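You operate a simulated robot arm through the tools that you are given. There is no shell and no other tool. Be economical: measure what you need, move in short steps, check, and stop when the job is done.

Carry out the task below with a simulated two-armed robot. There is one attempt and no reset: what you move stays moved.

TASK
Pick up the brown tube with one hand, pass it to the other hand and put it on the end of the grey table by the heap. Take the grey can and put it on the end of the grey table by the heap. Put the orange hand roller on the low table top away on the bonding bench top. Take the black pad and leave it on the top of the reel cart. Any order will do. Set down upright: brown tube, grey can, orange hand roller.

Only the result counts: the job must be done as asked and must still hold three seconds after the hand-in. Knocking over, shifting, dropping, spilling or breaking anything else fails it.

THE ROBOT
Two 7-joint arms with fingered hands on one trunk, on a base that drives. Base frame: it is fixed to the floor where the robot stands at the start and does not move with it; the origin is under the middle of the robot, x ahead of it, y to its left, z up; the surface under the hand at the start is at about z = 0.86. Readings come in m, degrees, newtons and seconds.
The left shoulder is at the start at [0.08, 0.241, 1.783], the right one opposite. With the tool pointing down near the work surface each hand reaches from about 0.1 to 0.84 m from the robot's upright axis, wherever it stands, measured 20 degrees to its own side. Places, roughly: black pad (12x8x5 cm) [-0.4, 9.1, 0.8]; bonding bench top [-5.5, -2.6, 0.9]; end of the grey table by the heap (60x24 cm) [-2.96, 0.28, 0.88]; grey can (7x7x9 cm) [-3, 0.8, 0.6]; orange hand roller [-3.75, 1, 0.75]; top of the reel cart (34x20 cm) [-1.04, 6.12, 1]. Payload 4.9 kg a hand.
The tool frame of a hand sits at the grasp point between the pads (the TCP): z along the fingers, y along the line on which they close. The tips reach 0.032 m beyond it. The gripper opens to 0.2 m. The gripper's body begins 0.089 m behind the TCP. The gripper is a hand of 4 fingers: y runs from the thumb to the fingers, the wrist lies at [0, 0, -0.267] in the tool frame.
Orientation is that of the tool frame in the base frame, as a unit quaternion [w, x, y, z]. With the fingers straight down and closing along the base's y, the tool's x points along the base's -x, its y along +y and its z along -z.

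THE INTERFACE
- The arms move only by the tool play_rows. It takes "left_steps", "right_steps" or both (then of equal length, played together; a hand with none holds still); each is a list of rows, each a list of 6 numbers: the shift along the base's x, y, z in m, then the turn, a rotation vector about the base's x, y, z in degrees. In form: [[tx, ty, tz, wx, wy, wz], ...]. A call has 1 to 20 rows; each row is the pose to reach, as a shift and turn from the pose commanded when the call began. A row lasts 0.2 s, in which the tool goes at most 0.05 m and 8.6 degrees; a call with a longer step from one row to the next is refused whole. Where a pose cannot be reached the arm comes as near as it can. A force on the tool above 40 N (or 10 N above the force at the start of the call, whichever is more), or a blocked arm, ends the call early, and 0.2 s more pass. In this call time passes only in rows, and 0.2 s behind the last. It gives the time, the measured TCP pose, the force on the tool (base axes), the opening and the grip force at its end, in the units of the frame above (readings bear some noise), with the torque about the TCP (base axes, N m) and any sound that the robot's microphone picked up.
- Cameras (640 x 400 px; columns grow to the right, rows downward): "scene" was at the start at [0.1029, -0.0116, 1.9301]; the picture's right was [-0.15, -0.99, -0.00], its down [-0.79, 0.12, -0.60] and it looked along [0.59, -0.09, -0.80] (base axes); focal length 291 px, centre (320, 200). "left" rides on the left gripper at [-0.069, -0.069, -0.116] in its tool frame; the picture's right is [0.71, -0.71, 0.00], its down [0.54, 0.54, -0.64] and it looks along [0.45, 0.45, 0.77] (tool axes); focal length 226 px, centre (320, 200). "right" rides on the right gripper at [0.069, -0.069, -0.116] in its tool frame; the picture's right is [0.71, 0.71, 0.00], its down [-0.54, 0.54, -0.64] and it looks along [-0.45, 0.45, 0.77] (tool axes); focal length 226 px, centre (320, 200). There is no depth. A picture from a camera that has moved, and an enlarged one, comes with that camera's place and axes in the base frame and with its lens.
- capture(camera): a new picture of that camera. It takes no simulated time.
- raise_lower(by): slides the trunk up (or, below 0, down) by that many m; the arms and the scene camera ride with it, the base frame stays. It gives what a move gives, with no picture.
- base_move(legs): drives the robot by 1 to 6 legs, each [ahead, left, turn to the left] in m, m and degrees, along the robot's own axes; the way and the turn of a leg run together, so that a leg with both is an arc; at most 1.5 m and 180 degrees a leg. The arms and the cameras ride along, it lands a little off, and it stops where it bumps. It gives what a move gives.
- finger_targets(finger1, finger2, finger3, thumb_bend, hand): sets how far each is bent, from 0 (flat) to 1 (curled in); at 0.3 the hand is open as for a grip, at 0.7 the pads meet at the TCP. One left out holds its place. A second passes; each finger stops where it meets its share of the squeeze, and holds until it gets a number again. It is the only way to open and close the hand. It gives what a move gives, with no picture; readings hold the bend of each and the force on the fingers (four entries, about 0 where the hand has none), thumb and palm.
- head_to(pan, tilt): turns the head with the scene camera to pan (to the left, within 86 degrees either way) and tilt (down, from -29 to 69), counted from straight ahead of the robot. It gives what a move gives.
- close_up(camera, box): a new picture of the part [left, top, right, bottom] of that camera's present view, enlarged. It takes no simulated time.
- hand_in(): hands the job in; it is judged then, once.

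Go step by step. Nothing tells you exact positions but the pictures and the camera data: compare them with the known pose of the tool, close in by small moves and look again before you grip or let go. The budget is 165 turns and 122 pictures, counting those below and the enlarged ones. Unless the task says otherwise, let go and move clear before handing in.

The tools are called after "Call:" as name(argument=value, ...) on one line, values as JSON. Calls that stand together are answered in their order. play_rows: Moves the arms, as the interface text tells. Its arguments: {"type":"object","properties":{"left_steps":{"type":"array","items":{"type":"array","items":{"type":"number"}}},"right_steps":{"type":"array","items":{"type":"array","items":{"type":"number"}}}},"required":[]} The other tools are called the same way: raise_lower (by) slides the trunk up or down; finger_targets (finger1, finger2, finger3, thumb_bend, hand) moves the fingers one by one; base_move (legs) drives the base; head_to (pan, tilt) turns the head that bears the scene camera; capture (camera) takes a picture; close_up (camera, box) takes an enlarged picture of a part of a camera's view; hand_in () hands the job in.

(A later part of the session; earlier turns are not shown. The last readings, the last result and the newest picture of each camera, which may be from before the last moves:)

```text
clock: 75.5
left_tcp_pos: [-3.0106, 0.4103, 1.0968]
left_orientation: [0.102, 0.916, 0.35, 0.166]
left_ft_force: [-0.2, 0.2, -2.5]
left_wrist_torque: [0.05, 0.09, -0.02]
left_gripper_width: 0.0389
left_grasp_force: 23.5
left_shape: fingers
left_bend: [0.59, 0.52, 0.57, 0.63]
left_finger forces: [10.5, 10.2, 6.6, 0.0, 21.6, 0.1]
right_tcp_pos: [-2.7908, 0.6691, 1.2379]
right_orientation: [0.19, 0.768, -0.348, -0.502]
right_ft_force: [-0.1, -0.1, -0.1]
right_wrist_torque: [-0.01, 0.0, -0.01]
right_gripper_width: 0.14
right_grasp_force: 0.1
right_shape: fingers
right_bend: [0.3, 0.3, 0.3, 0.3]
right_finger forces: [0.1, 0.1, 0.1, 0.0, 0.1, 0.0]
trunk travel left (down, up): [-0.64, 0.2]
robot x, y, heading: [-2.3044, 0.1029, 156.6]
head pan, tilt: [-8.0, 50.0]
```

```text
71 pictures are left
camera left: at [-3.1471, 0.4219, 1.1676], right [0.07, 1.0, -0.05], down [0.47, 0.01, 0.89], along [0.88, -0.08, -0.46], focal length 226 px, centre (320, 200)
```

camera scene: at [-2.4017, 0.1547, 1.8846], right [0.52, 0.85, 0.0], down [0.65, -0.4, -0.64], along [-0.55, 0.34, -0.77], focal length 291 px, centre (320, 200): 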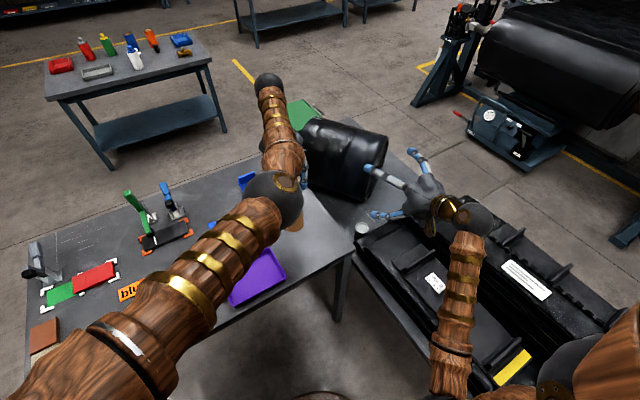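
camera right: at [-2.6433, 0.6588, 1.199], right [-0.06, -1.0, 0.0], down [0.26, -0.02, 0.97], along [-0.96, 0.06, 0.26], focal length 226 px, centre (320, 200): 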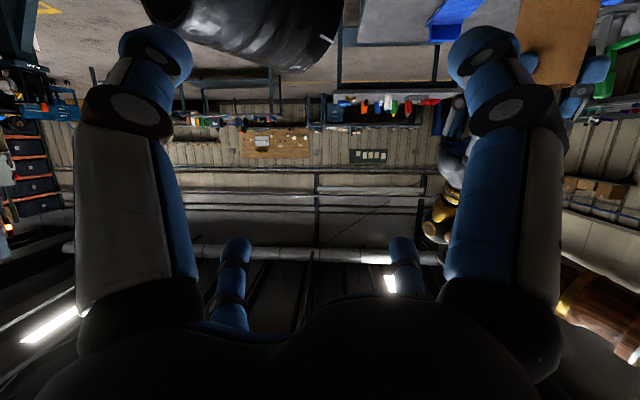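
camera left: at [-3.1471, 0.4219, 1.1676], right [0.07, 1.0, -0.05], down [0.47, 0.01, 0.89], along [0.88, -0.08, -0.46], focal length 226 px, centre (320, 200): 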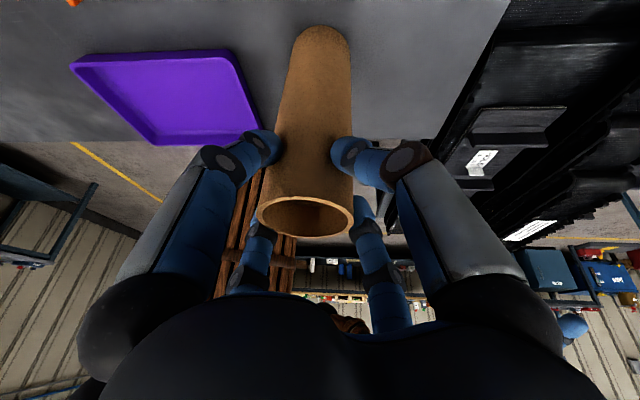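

Keep lowering with force watching.

Call:
play_rows(left_steps=[[0, 0, -0.003, 0, 0, 0], [0, 0, -0.006, 0, 0, 0], [0, 0, -0.009, 0, 0, 0]])

Call:
play_rows(left_steps=[[0, 0, -0.003, 0, 0, 0], [0, 0, -0.006, 0, 0, 0]])

```text
clock: 76.3
left_tcp_pos: [-3.0083, 0.4079, 1.0921]
left_orientation: [0.103, 0.917, 0.349, 0.166]
left_ft_force: [0.3, 0.7, 12.0]
left_wrist_torque: [-0.03, -0.04, -0.03]
left_gripper_width: 0.0385
left_grasp_force: 27.8
left_shape: fingers
left_bend: [0.59, 0.51, 0.57, 0.63]
left_finger forces: [11.4, 12.4, 6.9, 0.1, 24.5, 0.1]
left hand out of reach, approached as far as the arm can: row 3
right_tcp_pos: [-2.7885, 0.6683, 1.2393]
right_orientation: [0.19, 0.768, -0.347, -0.504]
right_ft_force: [-0.2, -0.5, 0.1]
right_wrist_torque: [-0.01, 0.0, -0.03]
right_gripper_width: 0.14
right_grasp_force: 0.0
right_shape: fingers
right_bend: [0.3, 0.3, 0.3, 0.3]
right_finger forces: [0.1, 0.0, 0.0, 0.0, 0.0, 0.0]
trunk travel left (down, up): [-0.64, 0.2]
robot x, y, heading: [-2.303, 0.1031, 156.2]
head pan, tilt: [-8.0, 50.0]
```

```text
clock: 76.9
left_tcp_pos: [-3.0056, 0.4059, 1.0889]
left_orientation: [0.1, 0.917, 0.349, 0.165]
left_ft_force: [-3.5, 6.3, 34.1]
left_wrist_torque: [-0.21, -0.08, -0.1]
left_gripper_width: 0.0377
left_grasp_force: 34.0
left_shape: fingers
left_bend: [0.59, 0.5, 0.57, 0.63]
left_finger forces: [14.4, 14.5, 6.5, 0.1, 32.0, 0.0]
right_tcp_pos: [-2.7868, 0.6671, 1.2398]
right_orientation: [0.191, 0.768, -0.347, -0.503]
right_ft_force: [-0.1, -0.2, 0.0]
right_wrist_torque: [0.0, 0.0, 0.0]
right_gripper_width: 0.1399
right_grasp_force: 0.0
right_shape: fingers
right_bend: [0.3, 0.3, 0.3, 0.3]
right_finger forces: [0.0, 0.1, 0.1, 0.0, 0.0, 0.1]
trunk travel left (down, up): [-0.64, 0.2]
robot x, y, heading: [-2.3034, 0.0971, 156.4]
head pan, tilt: [-8.0, 50.0]
```

Contact made. Back off the press a bit, then release gently.

Call:
play_rows(left_steps=[[0, 0, 0.004, 0, 0, 0]])

Call:
finger_targets(hand="left", finger1=0.45, finger2=0.45, finger3=0.45, thumb_bend=0.45)

Call:
capture(camera="left")

```text
clock: 77.3
left_tcp_pos: [-3.006, 0.4075, 1.0895]
left_orientation: [0.102, 0.917, 0.349, 0.166]
left_ft_force: [-2.4, 5.0, 24.4]
left_wrist_torque: [-0.01, 0.13, -0.05]
left_gripper_width: 0.0377
left_grasp_force: 33.2
left_shape: fingers
left_bend: [0.59, 0.5, 0.57, 0.63]
left_finger forces: [13.7, 14.9, 6.4, 0.0, 31.6, 0.0]
right_tcp_pos: [-2.7873, 0.6685, 1.2383]
right_orientation: [0.19, 0.768, -0.346, -0.503]
right_ft_force: [0.2, 0.3, -0.3]
right_wrist_torque: [-0.01, 0.02, 0.02]
right_gripper_width: 0.1398
right_grasp_force: 0.1
right_shape: fingers
right_bend: [0.3, 0.3, 0.3, 0.3]
right_finger forces: [0.0, 0.0, 0.0, 0.0, 0.0, 0.1]
trunk travel left (down, up): [-0.64, 0.2]
robot x, y, heading: [-2.3063, 0.1, 156.3]
head pan, tilt: [-8.0, 50.0]
```

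```text
clock: 78.3
left_tcp_pos: [-3.008, 0.4065, 1.0877]
left_orientation: [0.103, 0.916, 0.349, 0.168]
left_ft_force: [-0.1, 0.1, 0.0]
left_wrist_torque: [0.02, -0.01, 0.04]
left_gripper_width: 0.0873
left_grasp_force: 0.1
left_shape: fingers
left_bend: [0.45, 0.45, 0.45, 0.45]
left_finger forces: [0.0, 0.1, 0.1, 0.0, 0.1, 0.0]
right_tcp_pos: [-2.7904, 0.6689, 1.2374]
right_orientation: [0.19, 0.769, -0.347, -0.503]
right_ft_force: [-0.6, 0.7, 0.0]
right_wrist_torque: [-0.01, 0.0, 0.0]
right_gripper_width: 0.1402
right_grasp_force: 0.0
right_shape: fingers
right_bend: [0.3, 0.3, 0.3, 0.3]
right_finger forces: [0.0, 0.0, 0.1, 0.0, 0.0, 0.0]
trunk travel left (down, up): [-0.64, 0.2]
robot x, y, heading: [-2.3066, 0.1007, 156.3]
head pan, tilt: [-8.0, 50.0]
```

```text
70 pictures are left
camera left: at [-3.1438, 0.4192, 1.1578], right [0.07, 1.0, -0.05], down [0.46, 0.01, 0.89], along [0.88, -0.08, -0.46], focal length 226 px, centre (320, 200)
```

left: 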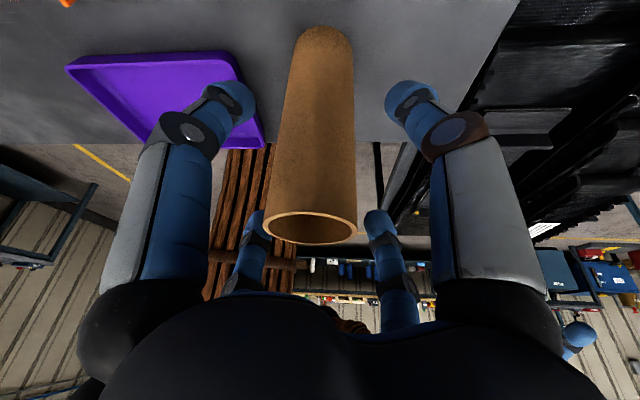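

Tube stands on its own. Open more and withdraw straight up.

Call:
finger_targets(hand="left", finger1=0.3, finger2=0.3, finger3=0.3, thumb_bend=0.3)

Call:
play_rows(left_steps=[[0, 0, 0.03, 0, 0, 0], [0, 0, 0.07, 0, 0, 0], [0, 0, 0.11, 0, 0, 0], [0, 0, 0.16, 0, 0, 0], [0, 0, 0.21, 0, 0, 0], [0, -0.04, 0.23, 3.4, 8, 0], [0.02, -0.08, 0.25, 3.4, 12, 0], [0.03, -0.12, 0.25, 3.4, 12, 0], [0.04, -0.16, 0.25, 3.4, 12, 0], [0.05, -0.2, 0.25, 3.4, 12, 0], [0.06, -0.24, 0.25, 3.4, 12, 0], [0.06, -0.28, 0.25, 3.4, 12, 0], [0.06, -0.32, 0.25, 3.4, 12, 0]])

Call:
capture(camera="scene")

```text
clock: 79.3
left_tcp_pos: [-3.0079, 0.4064, 1.0888]
left_orientation: [0.102, 0.917, 0.349, 0.166]
left_ft_force: [0.6, -0.2, 0.0]
left_wrist_torque: [-0.04, -0.01, 0.01]
left_gripper_width: 0.1398
left_grasp_force: 0.0
left_shape: fingers
left_bend: [0.3, 0.3, 0.3, 0.3]
left_finger forces: [0.0, 0.1, 0.1, 0.1, 0.1, 0.1]
right_tcp_pos: [-2.7896, 0.6683, 1.2381]
right_orientation: [0.191, 0.768, -0.347, -0.503]
right_ft_force: [-0.1, 0.2, 1.5]
right_wrist_torque: [0.0, 0.01, -0.05]
right_gripper_width: 0.14
right_grasp_force: 0.0
right_shape: fingers
right_bend: [0.3, 0.3, 0.3, 0.3]
right_finger forces: [0.1, 0.1, 0.0, 0.0, 0.0, 0.1]
trunk travel left (down, up): [-0.64, 0.2]
robot x, y, heading: [-2.3048, 0.1047, 156.6]
head pan, tilt: [-8.0, 50.0]
```

```text
refused: row 6 steps farther than a row can; nothing moved
```

```text
69 pictures are left
camera scene: at [-2.3991, 0.1549, 1.8847], right [0.52, 0.85, 0.0], down [0.65, -0.4, -0.64], along [-0.55, 0.34, -0.77], focal length 291 px, centre (320, 200)
```

scene: 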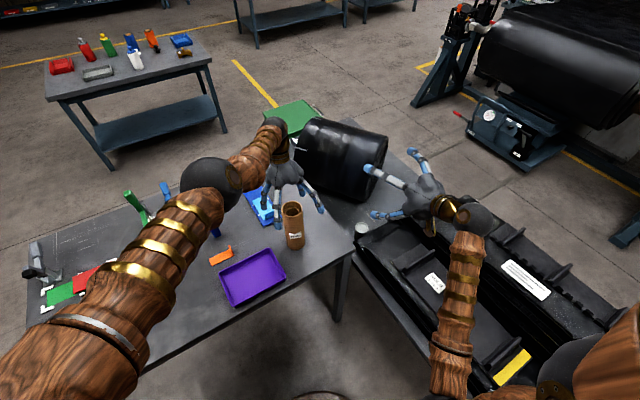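

Tube stands upright in the free strip. Withdraw the left hand upward and left.

Call:
play_rows(left_steps=[[0, 0, 0.03, 0, 0, 0], [0, 0, 0.07, 0, 0, 0], [0, 0, 0.11, 0, 0, 0], [0, 0, 0.16, 0, 0, 0], [0, 0, 0.21, 0, 0, 0], [0, -0.03, 0.23, 0, 5, 0], [0.02, -0.07, 0.24, 0, 10, 0], [0.03, -0.11, 0.25, 0, 15, 0], [0.04, -0.15, 0.25, 0, 20, 0], [0.05, -0.19, 0.25, 0, 22, 0], [0.06, -0.23, 0.25, 0, 22, 0], [0.06, -0.27, 0.25, 0, 22, 0], [0.06, -0.31, 0.25, 0, 22, 0]])

Call:
head_to(pan=-20, tilt=42)

Call:
capture(camera="scene")

```text
clock: 82.1
left_tcp_pos: [-3.1483, 0.3811, 1.3374]
left_orientation: [0.064, 0.928, 0.363, 0.045]
left_ft_force: [-1.4, 0.2, 0.5]
left_wrist_torque: [0.0, 0.0, 0.0]
left_gripper_width: 0.1401
left_grasp_force: 0.1
left_shape: fingers
left_bend: [0.3, 0.3, 0.3, 0.3]
left_finger forces: [0.0, 0.0, 0.0, 0.0, 0.1, 0.0]
left hand out of reach, approached as far as the arm can: row 1, 2, 3, 4, 5, 6, 7, 8, 9, 10, 11, 12, 13
right_tcp_pos: [-2.7891, 0.6678, 1.2372]
right_orientation: [0.191, 0.769, -0.347, -0.503]
right_ft_force: [-0.2, 1.0, 0.4]
right_wrist_torque: [0.0, 0.03, -0.01]
right_gripper_width: 0.1399
right_grasp_force: 0.0
right_shape: fingers
right_bend: [0.3, 0.3, 0.3, 0.3]
right_finger forces: [0.1, 0.1, 0.0, 0.0, 0.0, 0.0]
trunk travel left (down, up): [-0.64, 0.2]
robot x, y, heading: [-2.3052, 0.1015, 156.5]
head pan, tilt: [-8.0, 50.0]
```

```text
clock: 82.8
left_tcp_pos: [-3.1477, 0.3823, 1.3362]
left_orientation: [0.064, 0.928, 0.364, 0.046]
left_ft_force: [-0.2, -0.4, -0.6]
left_wrist_torque: [0.01, -0.02, -0.01]
left_gripper_width: 0.1401
left_grasp_force: 0.1
left_shape: fingers
left_bend: [0.3, 0.3, 0.3, 0.3]
left_finger forces: [0.0, 0.0, 0.0, 0.1, 0.0, 0.0]
right_tcp_pos: [-2.7905, 0.6686, 1.2365]
right_orientation: [0.19, 0.768, -0.348, -0.502]
right_ft_force: [-0.5, -0.6, 0.8]
right_wrist_torque: [0.0, -0.01, 0.06]
right_gripper_width: 0.1398
right_grasp_force: 0.0
right_shape: fingers
right_bend: [0.3, 0.3, 0.3, 0.3]
right_finger forces: [0.0, 0.0, 0.0, 0.1, 0.1, 0.0]
trunk travel left (down, up): [-0.64, 0.2]
robot x, y, heading: [-2.3044, 0.1007, 156.5]
head pan, tilt: [-20.0, 42.0]
```

```text
68 pictures are left
camera scene: at [-2.3945, 0.1724, 1.8958], right [0.69, 0.72, 0.0], down [0.49, -0.46, -0.74], along [-0.54, 0.51, -0.67], focal length 291 px, centre (320, 200)
```

scene: 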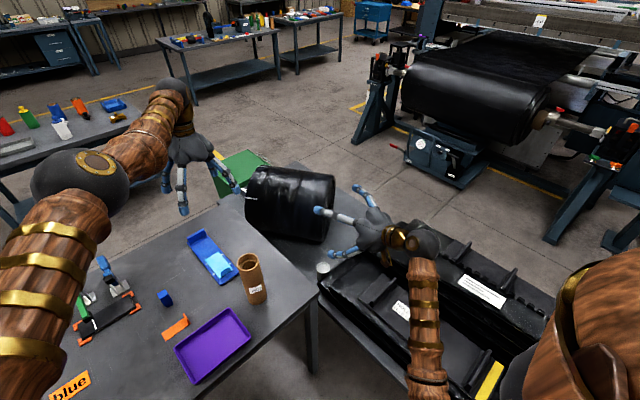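

The tube stands. Now the grey can at about [-3.02, 0.77] on the low table between the black roll and heap; take an enlarged look.

Call:
close_up(camera="scene", box=[240, 190, 420, 310])

```text
3.33 times, centred on (330, 250) of scene
camera zoom: at [-2.3945, 0.1724, 1.8958], right [0.69, 0.72, 0.0], down [0.49, -0.46, -0.74], along [-0.54, 0.51, -0.67], focal length 970 px, centre (287, 33)
```

zoom: 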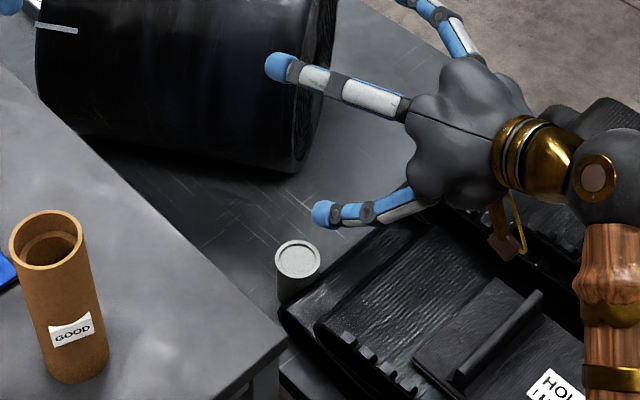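

The can is squeezed beside the heap (2–3 cm gap on the +x side). First pull the left arm back out of the way, then edge closer with the right hand above the can.

Call:
play_rows(left_steps=[[0.02, -0.03, 0.01, 0, 0, 0], [0.04, -0.06, 0.02, 0, 0, 0], [0.06, -0.09, 0.03, 0, 0, 0], [0.08, -0.12, 0.04, 0, 0, 0], [0.1, -0.15, 0.05, 0, 0, 0], [0.12, -0.18, 0.05, 0, 0, 0], [0.15, -0.21, 0.05, 0, 0, 0], [0.18, -0.24, 0.05, 0, 0, 0], [0.21, -0.27, 0.05, 0, 0, 0], [0.24, -0.3, 0.05, 0, 0, 0], [0.27, -0.33, 0.05, 0, 0, 0], [0.3, -0.36, 0.05, 0, 0, 0]])

Call:
base_move(legs=[[0.157, -0.072, 0]])

Call:
head_to(pan=-25, tilt=55)

Call:
capture(camera="scene")

```text
clock: 85.4
left_tcp_pos: [-3.1893, 0.3148, 1.3805]
left_orientation: [0.065, 0.928, 0.363, 0.046]
left_ft_force: [0.7, 0.7, 0.4]
left_wrist_torque: [0.02, 0.02, 0.0]
left_gripper_width: 0.1404
left_grasp_force: 0.0
left_shape: fingers
left_bend: [0.3, 0.3, 0.3, 0.3]
left_finger forces: [0.0, 0.0, 0.0, 0.0, 0.1, 0.1]
left hand out of reach, approached as far as the arm can: row 1, 2, 3, 4, 5, 6, 7, 8, 9, 10, 11, 12
right_tcp_pos: [-2.7902, 0.6681, 1.2375]
right_orientation: [0.19, 0.769, -0.347, -0.502]
right_ft_force: [1.2, -0.2, 0.3]
right_wrist_torque: [0.0, 0.01, 0.0]
right_gripper_width: 0.1399
right_grasp_force: 0.2
right_shape: fingers
right_bend: [0.3, 0.3, 0.3, 0.3]
right_finger forces: [0.0, 0.0, 0.0, 0.0, 0.0, 0.0]
trunk travel left (down, up): [-0.64, 0.2]
robot x, y, heading: [-2.3048, 0.1048, 156.3]
head pan, tilt: [-20.0, 42.0]
```

```text
clock: 86.9
left_tcp_pos: [-3.3051, 0.4382, 1.3837]
left_orientation: [0.065, 0.928, 0.365, 0.046]
left_ft_force: [-0.1, -0.1, 0.2]
left_wrist_torque: [0.03, 0.04, 0.02]
left_gripper_width: 0.1403
left_grasp_force: 0.1
left_shape: fingers
left_bend: [0.3, 0.3, 0.3, 0.3]
left_finger forces: [0.0, 0.0, 0.0, 0.0, 0.0, 0.1]
right_tcp_pos: [-2.9071, 0.7925, 1.2404]
right_orientation: [0.189, 0.769, -0.346, -0.504]
right_ft_force: [0.4, 0.1, -0.5]
right_wrist_torque: [0.0, -0.02, -0.02]
right_gripper_width: 0.1398
right_grasp_force: 0.2
right_shape: fingers
right_bend: [0.3, 0.3, 0.3, 0.3]
right_finger forces: [0.0, 0.0, 0.0, 0.0, 0.0, 0.0]
trunk travel left (down, up): [-0.64, 0.2]
robot x, y, heading: [-2.425, 0.2287, 156.7]
head pan, tilt: [-20.0, 42.0]
```

```text
clock: 87.7
left_tcp_pos: [-3.3071, 0.4399, 1.3821]
left_orientation: [0.065, 0.928, 0.364, 0.046]
left_ft_force: [0.2, -0.3, 0.1]
left_wrist_torque: [0.01, -0.02, 0.01]
left_gripper_width: 0.1403
left_grasp_force: 0.1
left_shape: fingers
left_bend: [0.3, 0.3, 0.3, 0.3]
left_finger forces: [0.1, 0.1, 0.0, 0.0, 0.1, 0.0]
right_tcp_pos: [-2.9084, 0.7936, 1.2375]
right_orientation: [0.191, 0.768, -0.347, -0.503]
right_ft_force: [0.0, -0.7, -0.3]
right_wrist_torque: [0.0, 0.01, 0.01]
right_gripper_width: 0.1398
right_grasp_force: 0.1
right_shape: fingers
right_bend: [0.3, 0.3, 0.3, 0.3]
right_finger forces: [0.0, 0.1, 0.0, 0.0, 0.0, 0.1]
trunk travel left (down, up): [-0.64, 0.2]
robot x, y, heading: [-2.4243, 0.2284, 156.7]
head pan, tilt: [-25.0, 55.0]
```

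```text
66 pictures are left
camera scene: at [-2.4996, 0.2947, 1.8782], right [0.75, 0.66, 0.0], down [0.54, -0.61, -0.57], along [-0.38, 0.43, -0.82], focal length 291 px, centre (320, 200)
```

scene: 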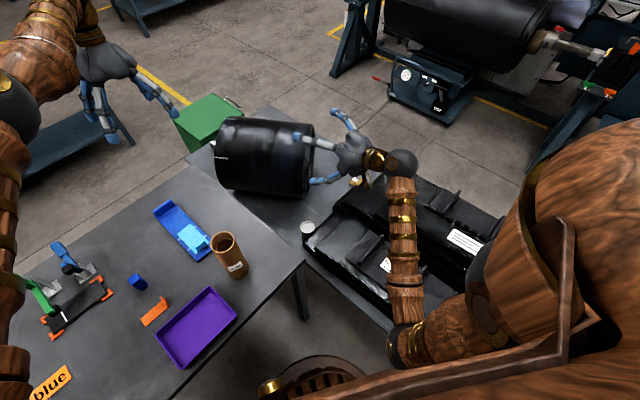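

Robot is placed. Rotate the right hand to point straight down above the can, staying high, and look with its camera.

Call:
play_rows(right_steps=[[-0.014, 0, 0, -0.5, -8.1, 0], [-0.028, 0, 0, -1, -16.2, 0], [-0.042, 0, 0, -1.5, -24.3, 0], [-0.056, 0, 0, -2, -32.4, 0], [-0.07, 0, 0, -2.5, -40.5, 0], [-0.084, 0, -0.01, -3, -48.6, 0], [-0.098, -0.004, -0.02, -3.5, -56.7, 0], [-0.112, -0.008, -0.04, -4, -65, 0], [-0.112, -0.008, -0.08, -4, -65, 0], [-0.112, -0.008, -0.12, -4, -65, 0], [-0.112, -0.008, -0.16, -4, -65, 0], [-0.112, -0.008, -0.2, -4, -65, 0], [-0.112, -0.008, -0.24, -4, -65, 0]])

Call:
capture(camera="right")

Call:
capture(camera="scene")

```text
clock: 90.5
left_tcp_pos: [-3.309, 0.4412, 1.382]
left_orientation: [0.065, 0.928, 0.364, 0.047]
left_ft_force: [-1.1, 0.1, 0.0]
left_wrist_torque: [0.0, 0.02, -0.03]
left_gripper_width: 0.1404
left_grasp_force: 0.1
left_shape: fingers
left_bend: [0.3, 0.3, 0.3, 0.3]
left_finger forces: [0.0, 0.1, 0.0, 0.0, 0.0, 0.0]
right_tcp_pos: [-3.0238, 0.7839, 0.9974]
right_orientation: [0.0, 0.912, -0.411, 0.002]
right_ft_force: [0.3, 0.3, 0.1]
right_wrist_torque: [-0.02, -0.04, -0.01]
right_gripper_width: 0.1403
right_grasp_force: 0.2
right_shape: fingers
right_bend: [0.3, 0.3, 0.3, 0.3]
right_finger forces: [0.0, 0.0, 0.0, 0.0, 0.1, 0.1]
trunk travel left (down, up): [-0.64, 0.2]
robot x, y, heading: [-2.4257, 0.233, 156.5]
head pan, tilt: [-25.0, 55.0]
```

```text
65 pictures are left
camera right: at [-2.9258, 0.7783, 1.1138], right [-0.06, -1.0, 0.0], down [-0.77, 0.05, 0.64], along [-0.64, 0.04, -0.77], focal length 226 px, centre (320, 200)
```

right: 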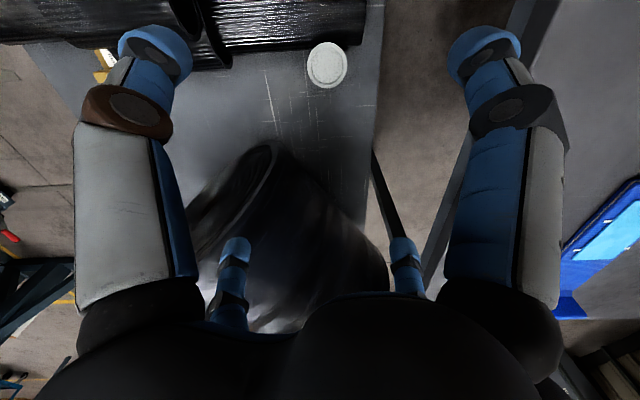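

```text
64 pictures are left
camera scene: at [-2.501, 0.2948, 1.8782], right [0.75, 0.66, 0.0], down [0.54, -0.61, -0.57], along [-0.38, 0.43, -0.82], focal length 291 px, centre (320, 200)
```

scene: 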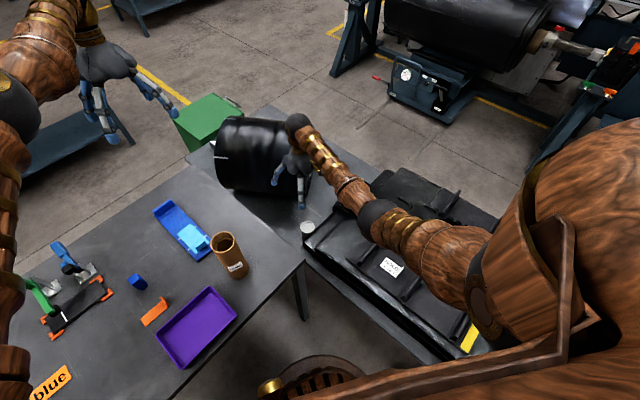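

The can sits at about [-3.00, 0.77], top near z≈0.67, with heap on +x and the roll close on −x. I'll pre-close the fingers to fit, lean the wrist 14° over the heap side, and descend part way.

Call:
finger_targets(hand="right", finger1=0.42, finger2=0.42, finger3=0.42, thumb_bend=0.42)

Call:
play_rows(right_steps=[[0.012, -0.007, -0.02, 0, 7, 0], [0.024, -0.014, -0.05, 0, 14, 0], [0.024, -0.014, -0.09, 0, 14, 0], [0.024, -0.014, -0.13, 0, 14, 0]])

Call:
capture(camera="right")

Call:
close_up(camera="scene", box=[220, 140, 400, 270])

```text
clock: 91.5
left_tcp_pos: [-3.3074, 0.4414, 1.3814]
left_orientation: [0.064, 0.928, 0.364, 0.046]
left_ft_force: [-0.4, 0.4, -0.1]
left_wrist_torque: [-0.02, -0.01, 0.0]
left_gripper_width: 0.14
left_grasp_force: 0.1
left_shape: fingers
left_bend: [0.3, 0.3, 0.3, 0.3]
left_finger forces: [0.1, 0.0, 0.0, 0.0, 0.0, 0.0]
right_tcp_pos: [-3.0228, 0.7846, 0.9963]
right_orientation: [-0.001, 0.912, -0.411, 0.001]
right_ft_force: [-0.5, -0.4, 0.2]
right_wrist_torque: [0.05, -0.01, 0.01]
right_gripper_width: 0.0987
right_grasp_force: 0.2
right_shape: fingers
right_bend: [0.42, 0.42, 0.42, 0.42]
right_finger forces: [0.0, 0.1, 0.0, 0.1, 0.1, 0.0]
trunk travel left (down, up): [-0.64, 0.2]
robot x, y, heading: [-2.4227, 0.2308, 156.3]
head pan, tilt: [-25.0, 55.0]
```

```text
clock: 92.5
left_tcp_pos: [-3.3107, 0.4433, 1.3792]
left_orientation: [0.065, 0.928, 0.363, 0.048]
left_ft_force: [0.4, 0.1, -0.5]
left_wrist_torque: [-0.03, -0.05, 0.0]
left_gripper_width: 0.1402
left_grasp_force: 0.0
left_shape: fingers
left_bend: [0.3, 0.3, 0.3, 0.3]
left_finger forces: [0.1, 0.1, 0.0, 0.1, 0.1, 0.0]
right_tcp_pos: [-2.9985, 0.7728, 0.8666]
right_orientation: [0.05, 0.905, -0.409, -0.11]
right_ft_force: [-1.0, 0.2, -0.9]
right_wrist_torque: [-0.02, -0.05, 0.0]
right_gripper_width: 0.0989
right_grasp_force: 0.0
right_shape: fingers
right_bend: [0.42, 0.42, 0.42, 0.42]
right_finger forces: [0.1, 0.0, 0.1, 0.1, 0.0, 0.0]
trunk travel left (down, up): [-0.64, 0.2]
robot x, y, heading: [-2.4247, 0.2283, 156.2]
head pan, tilt: [-25.0, 55.0]
```

```text
63 pictures are left
camera right: at [-2.8759, 0.7662, 0.9565], right [-0.06, -1.0, 0.02], down [-0.59, 0.05, 0.81], along [-0.81, 0.04, -0.59], focal length 226 px, centre (320, 200)
```

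right: 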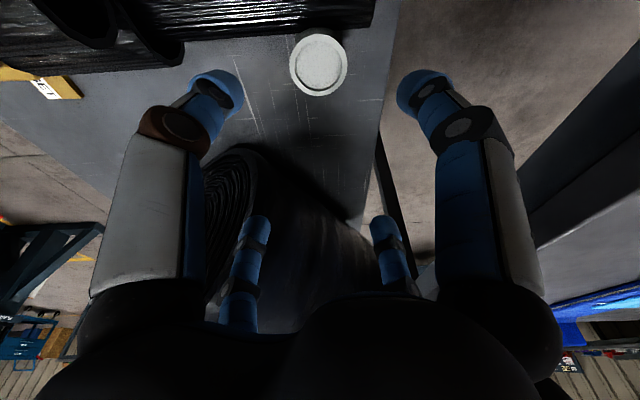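

```text
3.08 times, centred on (310, 205) of scene
camera zoom: at [-2.503, 0.2963, 1.878], right [0.75, 0.66, 0.0], down [0.54, -0.61, -0.57], along [-0.38, 0.43, -0.82], focal length 895 px, centre (351, 185)
```

zoom: 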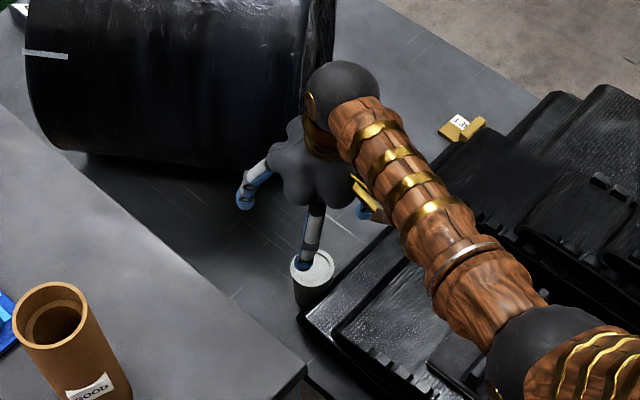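

The can nearly touches the heap, so I'll grip it only with a finger pair along y. Untilt, yaw +48.7° so finger2/thumb lie along y, and curl finger1 (toward the heap) out of the way.

Call:
play_rows(right_steps=[[0, 0, 0.0, 0, -7, 0], [-0.004, 0.002, 0.0, 0, -14, 0]])

Call:
play_rows(right_steps=[[0, 0, 0, 0, 0, 8.1], [0, 0, 0, 0, 0, 16.2], [0, 0, 0, 0, 0, 24.3], [0, 0, 0, 0, 0, 32.4], [0, 0, 0, 0, 0, 40.5], [0, 0, 0, 0, 0, 48.7]])

Call:
finger_targets(hand="right", finger1=1.0, finger2=0.35, finger3=0.4, thumb_bend=0.35)

Call:
capture(camera="right")

```text
clock: 93.1
left_tcp_pos: [-3.3119, 0.4413, 1.3782]
left_orientation: [0.066, 0.928, 0.364, 0.047]
left_ft_force: [-0.4, -0.7, -0.6]
left_wrist_torque: [0.01, -0.07, 0.02]
left_gripper_width: 0.1402
left_grasp_force: 0.1
left_shape: fingers
left_bend: [0.3, 0.3, 0.3, 0.3]
left_finger forces: [0.1, 0.1, 0.0, 0.0, 0.0, 0.0]
right_tcp_pos: [-3.0038, 0.7748, 0.8663]
right_orientation: [-0.001, 0.911, -0.412, 0.003]
right_ft_force: [0.6, 0.0, -1.3]
right_wrist_torque: [0.01, 0.0, -0.01]
right_gripper_width: 0.0986
right_grasp_force: 0.1
right_shape: fingers
right_bend: [0.42, 0.42, 0.42, 0.42]
right_finger forces: [0.0, 0.0, 0.1, 0.0, 0.0, 0.0]
trunk travel left (down, up): [-0.64, 0.2]
robot x, y, heading: [-2.4251, 0.2291, 156.5]
head pan, tilt: [-25.0, 55.0]
```

```text
clock: 94.5
left_tcp_pos: [-3.3088, 0.4427, 1.3812]
left_orientation: [0.066, 0.928, 0.364, 0.046]
left_ft_force: [-0.8, 0.4, 0.4]
left_wrist_torque: [0.01, 0.01, 0.01]
left_gripper_width: 0.1404
left_grasp_force: 0.0
left_shape: fingers
left_bend: [0.3, 0.3, 0.3, 0.3]
left_finger forces: [0.1, 0.0, 0.1, 0.1, 0.1, 0.0]
right_tcp_pos: [-3.0004, 0.7747, 0.8667]
right_orientation: [-0.001, 1.0, 0.003, 0.001]
right_ft_force: [0.1, 0.7, 0.5]
right_wrist_torque: [-0.02, -0.02, 0.01]
right_gripper_width: 0.0985
right_grasp_force: 0.1
right_shape: fingers
right_bend: [0.42, 0.42, 0.42, 0.42]
right_finger forces: [0.0, 0.0, 0.0, 0.0, 0.0, 0.0]
trunk travel left (down, up): [-0.64, 0.2]
robot x, y, heading: [-2.4219, 0.2283, 156.5]
head pan, tilt: [-25.0, 55.0]
```

```text
clock: 95.5
left_tcp_pos: [-3.3077, 0.4406, 1.3814]
left_orientation: [0.065, 0.928, 0.364, 0.046]
left_ft_force: [-0.5, 0.3, 0.3]
left_wrist_torque: [-0.02, -0.03, 0.02]
left_gripper_width: 0.1401
left_grasp_force: 0.0
left_shape: fingers
left_bend: [0.3, 0.3, 0.3, 0.3]
left_finger forces: [0.0, 0.0, 0.0, 0.0, 0.1, 0.1]
right_tcp_pos: [-3.0014, 0.7751, 0.8674]
right_orientation: [-0.001, 1.0, 0.001, 0.001]
right_ft_force: [0.0, -0.3, 0.7]
right_wrist_torque: [0.03, 0.01, 0.01]
right_gripper_width: 0.1076
right_grasp_force: 0.1
right_shape: fingers
right_bend: [1.0, 0.35, 0.4, 0.35]
right_finger forces: [0.0, 0.0, 0.1, 0.1, 0.0, 0.0]
trunk travel left (down, up): [-0.64, 0.2]
robot x, y, heading: [-2.4238, 0.232, 156.4]
head pan, tilt: [-25.0, 55.0]
```

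```text
61 pictures are left
camera right: at [-2.9313, 0.8432, 0.984], right [0.71, -0.71, 0.0], down [-0.54, -0.54, 0.64], along [-0.45, -0.46, -0.77], focal length 226 px, centre (320, 200)
```

right: 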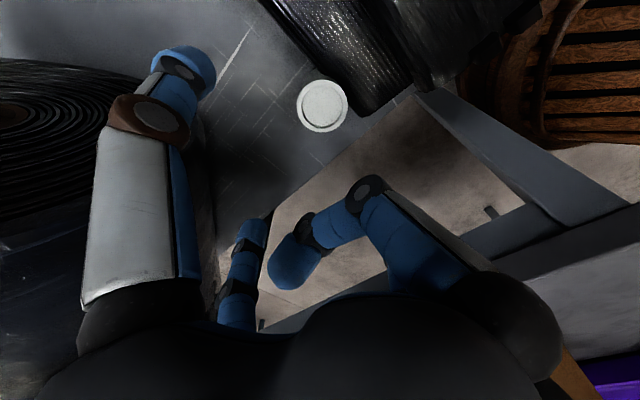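

Clear view: can at [-3.00, 0.769]. Descend to z≈0.70, look once more.

Call:
play_rows(right_steps=[[0.002, -0.006, -0.04, 0, 0, 0], [0.002, -0.006, -0.08, 0, 0, 0], [0.002, -0.006, -0.12, 0, 0, 0], [0.002, -0.006, -0.16, 0, 0, 0]])

Call:
capture(camera="right")

Call:
close_up(camera="scene", box=[220, 140, 400, 270])

```text
clock: 96.5
left_tcp_pos: [-3.3071, 0.4426, 1.3832]
left_orientation: [0.065, 0.928, 0.364, 0.046]
left_ft_force: [-0.3, -0.3, 0.0]
left_wrist_torque: [0.0, -0.01, -0.02]
left_gripper_width: 0.1401
left_grasp_force: 0.0
left_shape: fingers
left_bend: [0.3, 0.3, 0.3, 0.3]
left_finger forces: [0.0, 0.0, 0.0, 0.0, 0.0, 0.1]
right_tcp_pos: [-2.9856, 0.7513, 0.7802]
right_orientation: [-0.001, 1.0, 0.0, 0.001]
right_ft_force: [0.4, -0.6, -0.1]
right_wrist_torque: [0.01, 0.03, -0.03]
right_gripper_width: 0.1082
right_grasp_force: 0.2
right_shape: fingers
right_bend: [1.0, 0.35, 0.4, 0.35]
right_finger forces: [0.0, 0.1, 0.0, 0.0, 0.0, 0.1]
right hand out of reach, approached as far as the arm can: row 2, 3, 4
trunk travel left (down, up): [-0.64, 0.2]
robot x, y, heading: [-2.4229, 0.2296, 156.6]
head pan, tilt: [-25.0, 55.0]
```

```text
60 pictures are left
camera right: at [-2.9154, 0.8195, 0.8976], right [0.71, -0.71, 0.0], down [-0.54, -0.54, 0.64], along [-0.45, -0.45, -0.77], focal length 226 px, centre (320, 200)
```

right: 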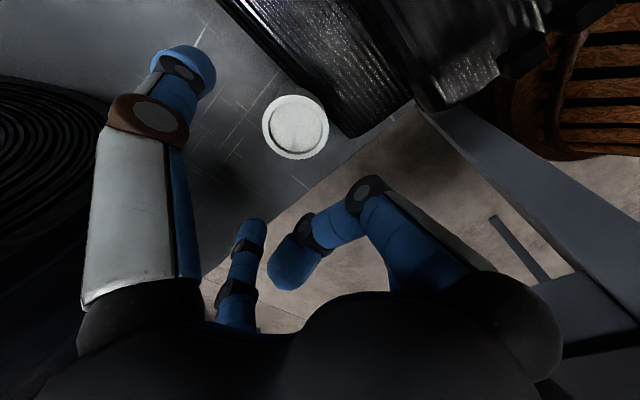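

```text
3.08 times, centred on (310, 205) of scene
camera zoom: at [-2.499, 0.2952, 1.8782], right [0.75, 0.66, 0.0], down [0.54, -0.61, -0.57], along [-0.38, 0.43, -0.82], focal length 895 px, centre (351, 185)
```

zoom: 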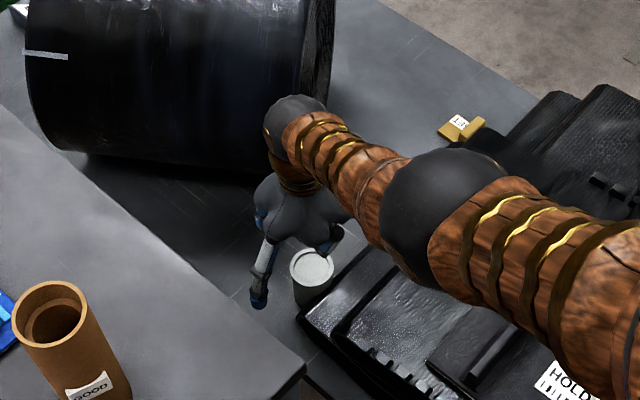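

Out of reach vertically; lift a little, lower the trunk by 0.2, then continue.

Call:
play_rows(right_steps=[[-0.006, 0.006, 0.04, 0, 0, 0], [-0.013, 0.0175, 0.08, 0, 0, 0], [-0.013, 0.0175, 0.1, 0, 0, 0]])

Call:
raise_lower(by=-0.17)

Call:
capture(camera="right")

Call:
capture(camera="scene")

```text
clock: 97.3
left_tcp_pos: [-3.3097, 0.4406, 1.3802]
left_orientation: [0.065, 0.928, 0.364, 0.047]
left_ft_force: [-0.5, -0.2, -0.8]
left_wrist_torque: [0.02, -0.03, 0.03]
left_gripper_width: 0.1402
left_grasp_force: 0.0
left_shape: fingers
left_bend: [0.3, 0.3, 0.3, 0.3]
left_finger forces: [0.1, 0.0, 0.0, 0.1, 0.0, 0.0]
right_tcp_pos: [-3.0013, 0.7697, 0.8804]
right_orientation: [0.0, 1.0, 0.001, 0.002]
right_ft_force: [-0.4, 0.3, 0.0]
right_wrist_torque: [0.02, 0.01, -0.04]
right_gripper_width: 0.1078
right_grasp_force: 0.0
right_shape: fingers
right_bend: [1.0, 0.35, 0.4, 0.35]
right_finger forces: [0.0, 0.0, 0.0, 0.0, 0.0, 0.0]
trunk travel left (down, up): [-0.64, 0.2]
robot x, y, heading: [-2.4254, 0.2299, 156.5]
head pan, tilt: [-25.0, 55.0]
```

```text
clock: 99.2
left_tcp_pos: [-3.3089, 0.4416, 1.212]
left_orientation: [0.065, 0.928, 0.364, 0.046]
left_ft_force: [-0.1, -0.1, 0.8]
left_wrist_torque: [-0.04, 0.01, -0.05]
left_gripper_width: 0.1403
left_grasp_force: 0.1
left_shape: fingers
left_bend: [0.3, 0.3, 0.3, 0.3]
left_finger forces: [0.0, 0.0, 0.1, 0.1, 0.1, 0.1]
right_tcp_pos: [-3.0008, 0.7708, 0.7118]
right_orientation: [-0.001, 1.0, 0.0, 0.0]
right_ft_force: [-0.4, -0.7, -0.4]
right_wrist_torque: [0.02, 0.01, 0.0]
right_gripper_width: 0.1079
right_grasp_force: 0.2
right_shape: fingers
right_bend: [1.0, 0.35, 0.4, 0.35]
right_finger forces: [0.0, 0.1, 0.0, 0.1, 0.1, 0.0]
trunk travel left (down, up): [-0.47, 0.37]
robot x, y, heading: [-2.426, 0.2268, 156.7]
head pan, tilt: [-25.0, 55.0]
```

```text
58 pictures are left
camera right: at [-2.9308, 0.8397, 0.8277], right [0.71, -0.71, 0.0], down [-0.54, -0.54, 0.64], along [-0.45, -0.45, -0.77], focal length 226 px, centre (320, 200)
```

right: 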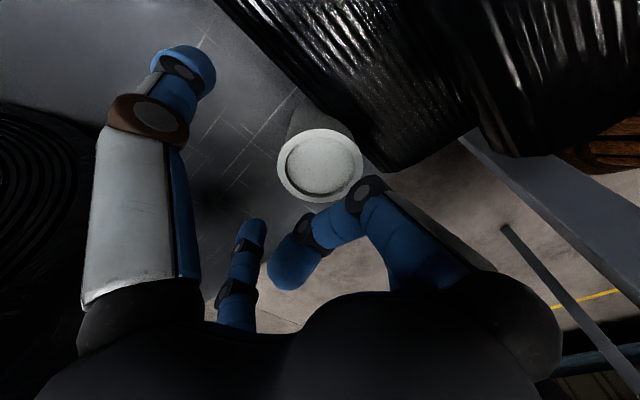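

```text
57 pictures are left
camera scene: at [-2.5005, 0.2952, 1.7082], right [0.75, 0.66, 0.0], down [0.54, -0.61, -0.57], along [-0.38, 0.43, -0.82], focal length 291 px, centre (320, 200)
```

scene: 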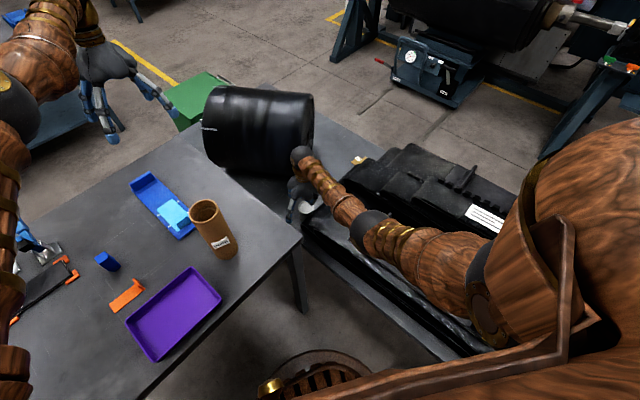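

Can top at z≈0.667 directly under the TCP. Descend 4.5 cm.

Call:
play_rows(right_steps=[[0.001, 0, -0.015, 0, 0, 0], [0.002, 0, -0.03, 0, 0, 0], [0.002, 0, -0.038, 0, 0, 0], [0.002, 0, -0.045, 0, 0, 0]])

Call:
capture(camera="right")

```text
clock: 100.2
left_tcp_pos: [-3.3079, 0.4406, 1.2108]
left_orientation: [0.066, 0.928, 0.364, 0.047]
left_ft_force: [-0.3, -0.4, 0.1]
left_wrist_torque: [-0.02, -0.02, -0.01]
left_gripper_width: 0.14
left_grasp_force: 0.0
left_shape: fingers
left_bend: [0.3, 0.3, 0.3, 0.3]
left_finger forces: [0.0, 0.0, 0.1, 0.0, 0.0, 0.1]
right_tcp_pos: [-2.9996, 0.7706, 0.6649]
right_orientation: [0.0, 1.0, 0.001, 0.001]
right_ft_force: [-0.3, 1.1, 0.7]
right_wrist_torque: [0.0, 0.0, -0.04]
right_gripper_width: 0.1079
right_grasp_force: 0.0
right_shape: fingers
right_bend: [1.0, 0.35, 0.4, 0.35]
right_finger forces: [0.0, 0.1, 0.0, 0.1, 0.0, 0.0]
trunk travel left (down, up): [-0.47, 0.37]
robot x, y, heading: [-2.4241, 0.2275, 156.3]
head pan, tilt: [-25.0, 55.0]
```

```text
56 pictures are left
camera right: at [-2.929, 0.8393, 0.7823], right [0.71, -0.71, 0.0], down [-0.54, -0.54, 0.64], along [-0.45, -0.46, -0.77], focal length 226 px, centre (320, 200)
```

right: 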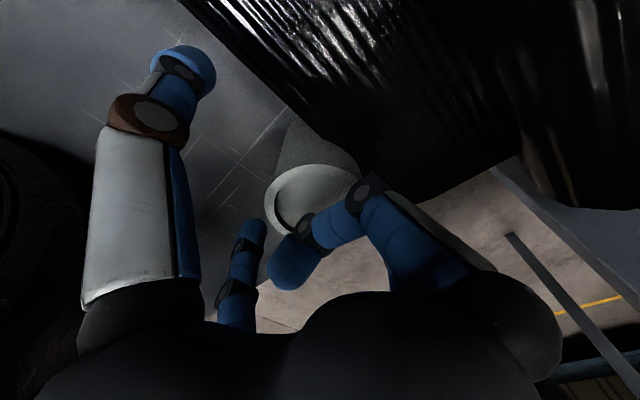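

No contact yet; close finger2 and thumb.

Call:
finger_targets(hand="right", finger2=0.7, thumb_bend=0.7)

Call:
capture(camera="right")

```text
clock: 101.2
left_tcp_pos: [-3.3072, 0.44, 1.2108]
left_orientation: [0.065, 0.928, 0.364, 0.046]
left_ft_force: [-0.1, 0.1, 0.1]
left_wrist_torque: [0.03, -0.01, 0.04]
left_gripper_width: 0.14
left_grasp_force: 0.2
left_shape: fingers
left_bend: [0.3, 0.3, 0.3, 0.3]
left_finger forces: [0.1, 0.0, 0.0, 0.0, 0.0, 0.0]
right_tcp_pos: [-2.9976, 0.7698, 0.6675]
right_orientation: [-0.001, 1.0, 0.001, 0.0]
right_ft_force: [-0.4, 2.5, 7.9]
right_wrist_torque: [-0.11, 0.01, 0.02]
right_gripper_width: 0.0677
right_grasp_force: 13.8
right_shape: fingers
right_bend: [1.0, 0.55, 0.4, 0.64]
right_finger forces: [0.1, 12.0, 0.0, 0.0, 15.5, 0.1]
trunk travel left (down, up): [-0.47, 0.37]
robot x, y, heading: [-2.4253, 0.2294, 156.4]
head pan, tilt: [-25.0, 55.0]
```

```text
55 pictures are left
camera right: at [-2.9287, 0.8395, 0.7835], right [0.71, -0.71, 0.0], down [-0.54, -0.54, 0.64], along [-0.45, -0.45, -0.77], focal length 226 px, centre (320, 200)
```

right: 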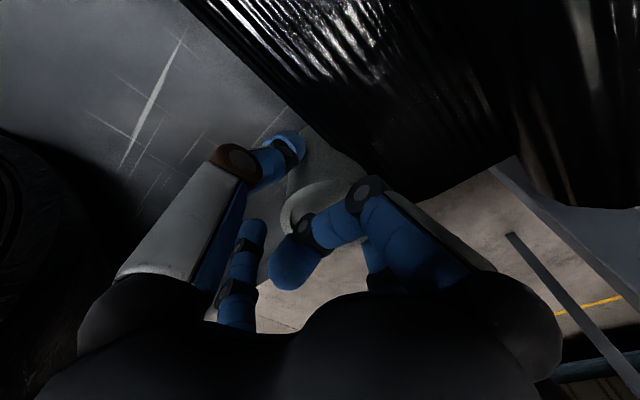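

Held with ~14 N. Lift slowly and check.

Call:
play_rows(right_steps=[[0, 0, 0.01, 0, 0, 0], [0, 0, 0.025, 0, 0, 0], [0, 0, 0.05, 0, 0, 0], [0, 0, 0.08, 0, 0, 0]])

Call:
capture(camera="right")

```text
clock: 102.2
left_tcp_pos: [-3.3084, 0.4418, 1.2103]
left_orientation: [0.065, 0.928, 0.364, 0.046]
left_ft_force: [0.6, 0.0, 0.8]
left_wrist_torque: [0.01, -0.01, 0.02]
left_gripper_width: 0.1402
left_grasp_force: 0.0
left_shape: fingers
left_bend: [0.3, 0.3, 0.3, 0.3]
left_finger forces: [0.0, 0.0, 0.0, 0.0, 0.1, 0.0]
right_tcp_pos: [-2.9937, 0.7715, 0.7468]
right_orientation: [0.0, 1.0, 0.001, 0.001]
right_ft_force: [-0.2, 0.4, -3.7]
right_wrist_torque: [0.07, 0.0, -0.01]
right_gripper_width: 0.0666
right_grasp_force: 12.7
right_shape: fingers
right_bend: [1.0, 0.55, 0.4, 0.65]
right_finger forces: [0.0, 12.8, 0.0, 0.0, 12.7, 0.0]
trunk travel left (down, up): [-0.47, 0.37]
robot x, y, heading: [-2.4236, 0.2285, 156.4]
head pan, tilt: [-25.0, 55.0]
```

```text
54 pictures are left
camera right: at [-2.9256, 0.8405, 0.863], right [0.71, -0.71, 0.0], down [-0.54, -0.54, 0.64], along [-0.45, -0.46, -0.77], focal length 226 px, centre (320, 200)
```

right: 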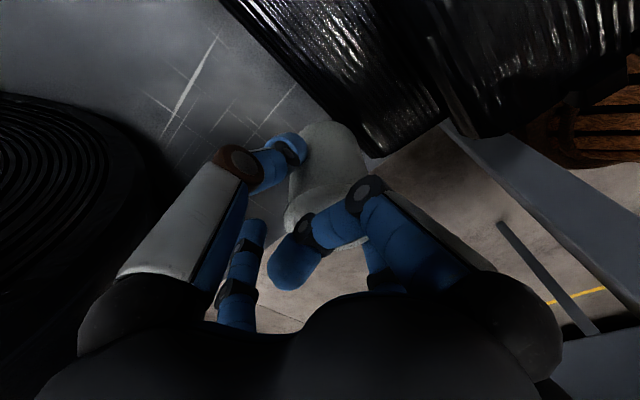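

The can is lifted clean. Firm up the grip, raise to 1.12 and carry it over to [-2.90, 0.487].

Call:
finger_targets(hand="right", finger2=0.85, thumb_bend=0.85)

Call:
play_rows(right_steps=[[0, 0, 0.045, 0, 0, 0], [0, 0, 0.09, 0, 0, 0], [0, 0, 0.135, 0, 0, 0], [0, 0, 0.18, 0, 0, 0], [0, 0, 0.225, 0, 0, 0], [0, 0, 0.27, 0, 0, 0], [0, 0, 0.315, 0, 0, 0], [0, 0, 0.36, 0, 0, 0], [0.014, -0.04, 0.36, 0, 0, 0], [0.028, -0.08, 0.36, 0, 0, 0], [0.042, -0.12, 0.36, 0, 0, 0], [0.056, -0.16, 0.36, 0, 0, 0], [0.07, -0.2, 0.36, 0, 0, 0], [0.084, -0.24, 0.36, 0, 0, 0], [0.094, -0.284, 0.36, 0, 0, 0]])

Call:
head_to(pan=-8, tilt=60)

Call:
capture(camera="right")

Call:
capture(camera="scene")

```text
clock: 103.2
left_tcp_pos: [-3.3081, 0.4411, 1.2104]
left_orientation: [0.065, 0.928, 0.364, 0.047]
left_ft_force: [0.3, 0.7, 0.0]
left_wrist_torque: [0.02, -0.02, -0.03]
left_gripper_width: 0.1404
left_grasp_force: 0.0
left_shape: fingers
left_bend: [0.3, 0.3, 0.3, 0.3]
left_finger forces: [0.1, 0.0, 0.0, 0.1, 0.0, 0.0]
right_tcp_pos: [-2.9953, 0.7721, 0.7471]
right_orientation: [0.0, 1.0, 0.002, 0.001]
right_ft_force: [0.4, -0.1, -3.0]
right_wrist_torque: [0.09, -0.02, 0.0]
right_gripper_width: 0.0569
right_grasp_force: 20.1
right_shape: fingers
right_bend: [1.0, 0.48, 0.4, 0.67]
right_finger forces: [0.0, 20.9, 0.1, 0.0, 19.1, 0.1]
trunk travel left (down, up): [-0.47, 0.37]
robot x, y, heading: [-2.4225, 0.2323, 156.6]
head pan, tilt: [-25.0, 55.0]
```

```text
clock: 106.4
left_tcp_pos: [-3.3081, 0.4397, 1.2105]
left_orientation: [0.065, 0.928, 0.363, 0.047]
left_ft_force: [0.6, 0.4, 0.1]
left_wrist_torque: [0.03, -0.01, -0.02]
left_gripper_width: 0.1402
left_grasp_force: 0.1
left_shape: fingers
left_bend: [0.3, 0.3, 0.3, 0.3]
left_finger forces: [0.0, 0.0, 0.0, 0.0, 0.0, 0.0]
right_tcp_pos: [-2.905, 0.4849, 1.1057]
right_orientation: [0.0, 1.0, 0.001, 0.0]
right_ft_force: [0.2, 0.2, -3.3]
right_wrist_torque: [0.09, -0.01, 0.02]
right_gripper_width: 0.0561
right_grasp_force: 18.9
right_shape: fingers
right_bend: [1.0, 0.48, 0.4, 0.67]
right_finger forces: [0.1, 20.0, 0.1, 0.1, 18.6, 0.0]
trunk travel left (down, up): [-0.47, 0.37]
robot x, y, heading: [-2.4279, 0.2304, 156.5]
head pan, tilt: [-25.0, 55.0]
```

```text
clock: 107.2
left_tcp_pos: [-3.3077, 0.441, 1.211]
left_orientation: [0.065, 0.928, 0.364, 0.046]
left_ft_force: [0.1, 0.9, 0.6]
left_wrist_torque: [0.01, 0.02, 0.01]
left_gripper_width: 0.1403
left_grasp_force: 0.0
left_shape: fingers
left_bend: [0.3, 0.3, 0.3, 0.3]
left_finger forces: [0.0, 0.0, 0.0, 0.1, 0.0, 0.1]
right_tcp_pos: [-2.903, 0.4863, 1.1062]
right_orientation: [0.0, 1.0, 0.001, 0.0]
right_ft_force: [0.0, 0.6, -2.8]
right_wrist_torque: [0.07, 0.03, 0.0]
right_gripper_width: 0.0559
right_grasp_force: 19.3
right_shape: fingers
right_bend: [1.0, 0.48, 0.4, 0.67]
right_finger forces: [0.0, 19.9, 0.0, 0.0, 18.6, 0.0]
trunk travel left (down, up): [-0.47, 0.37]
robot x, y, heading: [-2.4253, 0.2291, 156.6]
head pan, tilt: [-8.0, 60.0]
```

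```text
53 pictures are left
camera right: at [-2.8351, 0.5554, 1.2225], right [0.71, -0.71, 0.0], down [-0.54, -0.54, 0.64], along [-0.45, -0.46, -0.77], focal length 226 px, centre (320, 200)
```

right: 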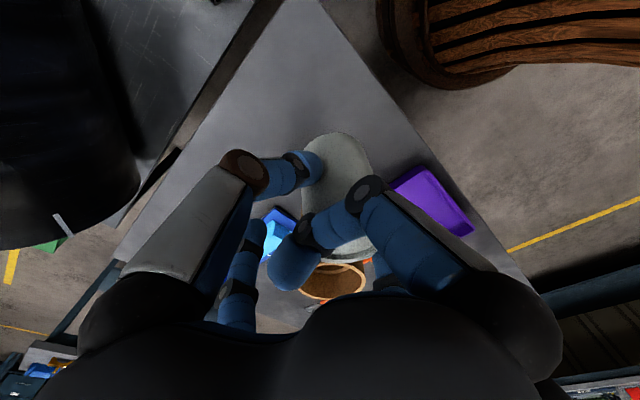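

```text
52 pictures are left
camera scene: at [-2.5098, 0.2765, 1.702], right [0.52, 0.85, 0.0], down [0.74, -0.45, -0.5], along [-0.43, 0.26, -0.87], focal length 291 px, centre (320, 200)
```

scene: 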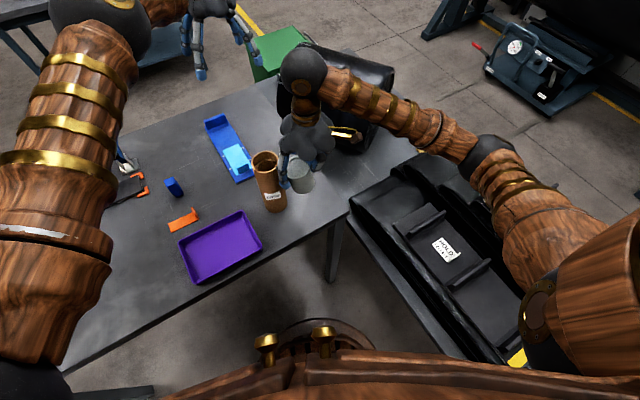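

Check the can's tilt close up.

Call:
close_up(camera="scene", box=[230, 90, 380, 240])

Call:
close_up(camera="right", box=[220, 100, 460, 310])

```text
2.67 times, centred on (305, 165) of scene
camera zoom: at [-2.5098, 0.2765, 1.702], right [0.52, 0.85, 0.0], down [0.74, -0.45, -0.5], along [-0.43, 0.26, -0.87], focal length 776 px, centre (360, 293)
```

zoom: 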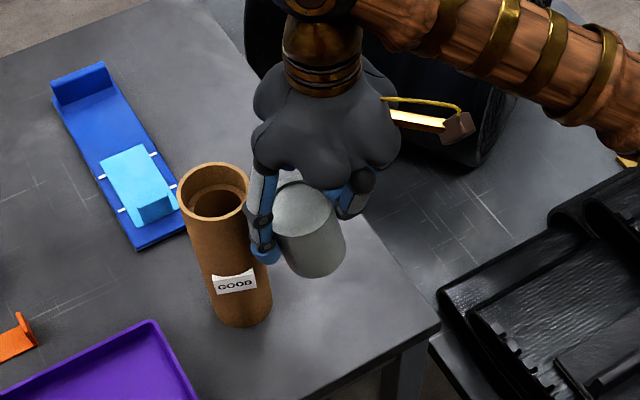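

```text
1.90 times, centred on (340, 205) of right
camera zoom: at [-2.8351, 0.5554, 1.2225], right [0.71, -0.71, 0.0], down [-0.54, -0.54, 0.64], along [-0.45, -0.46, -0.77], focal length 431 px, centre (282, 190)
```

zoom: 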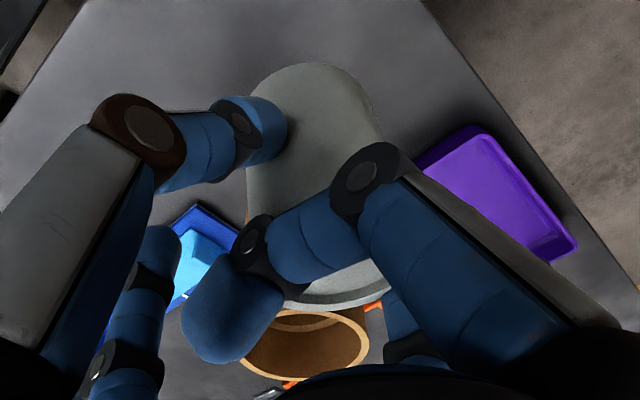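

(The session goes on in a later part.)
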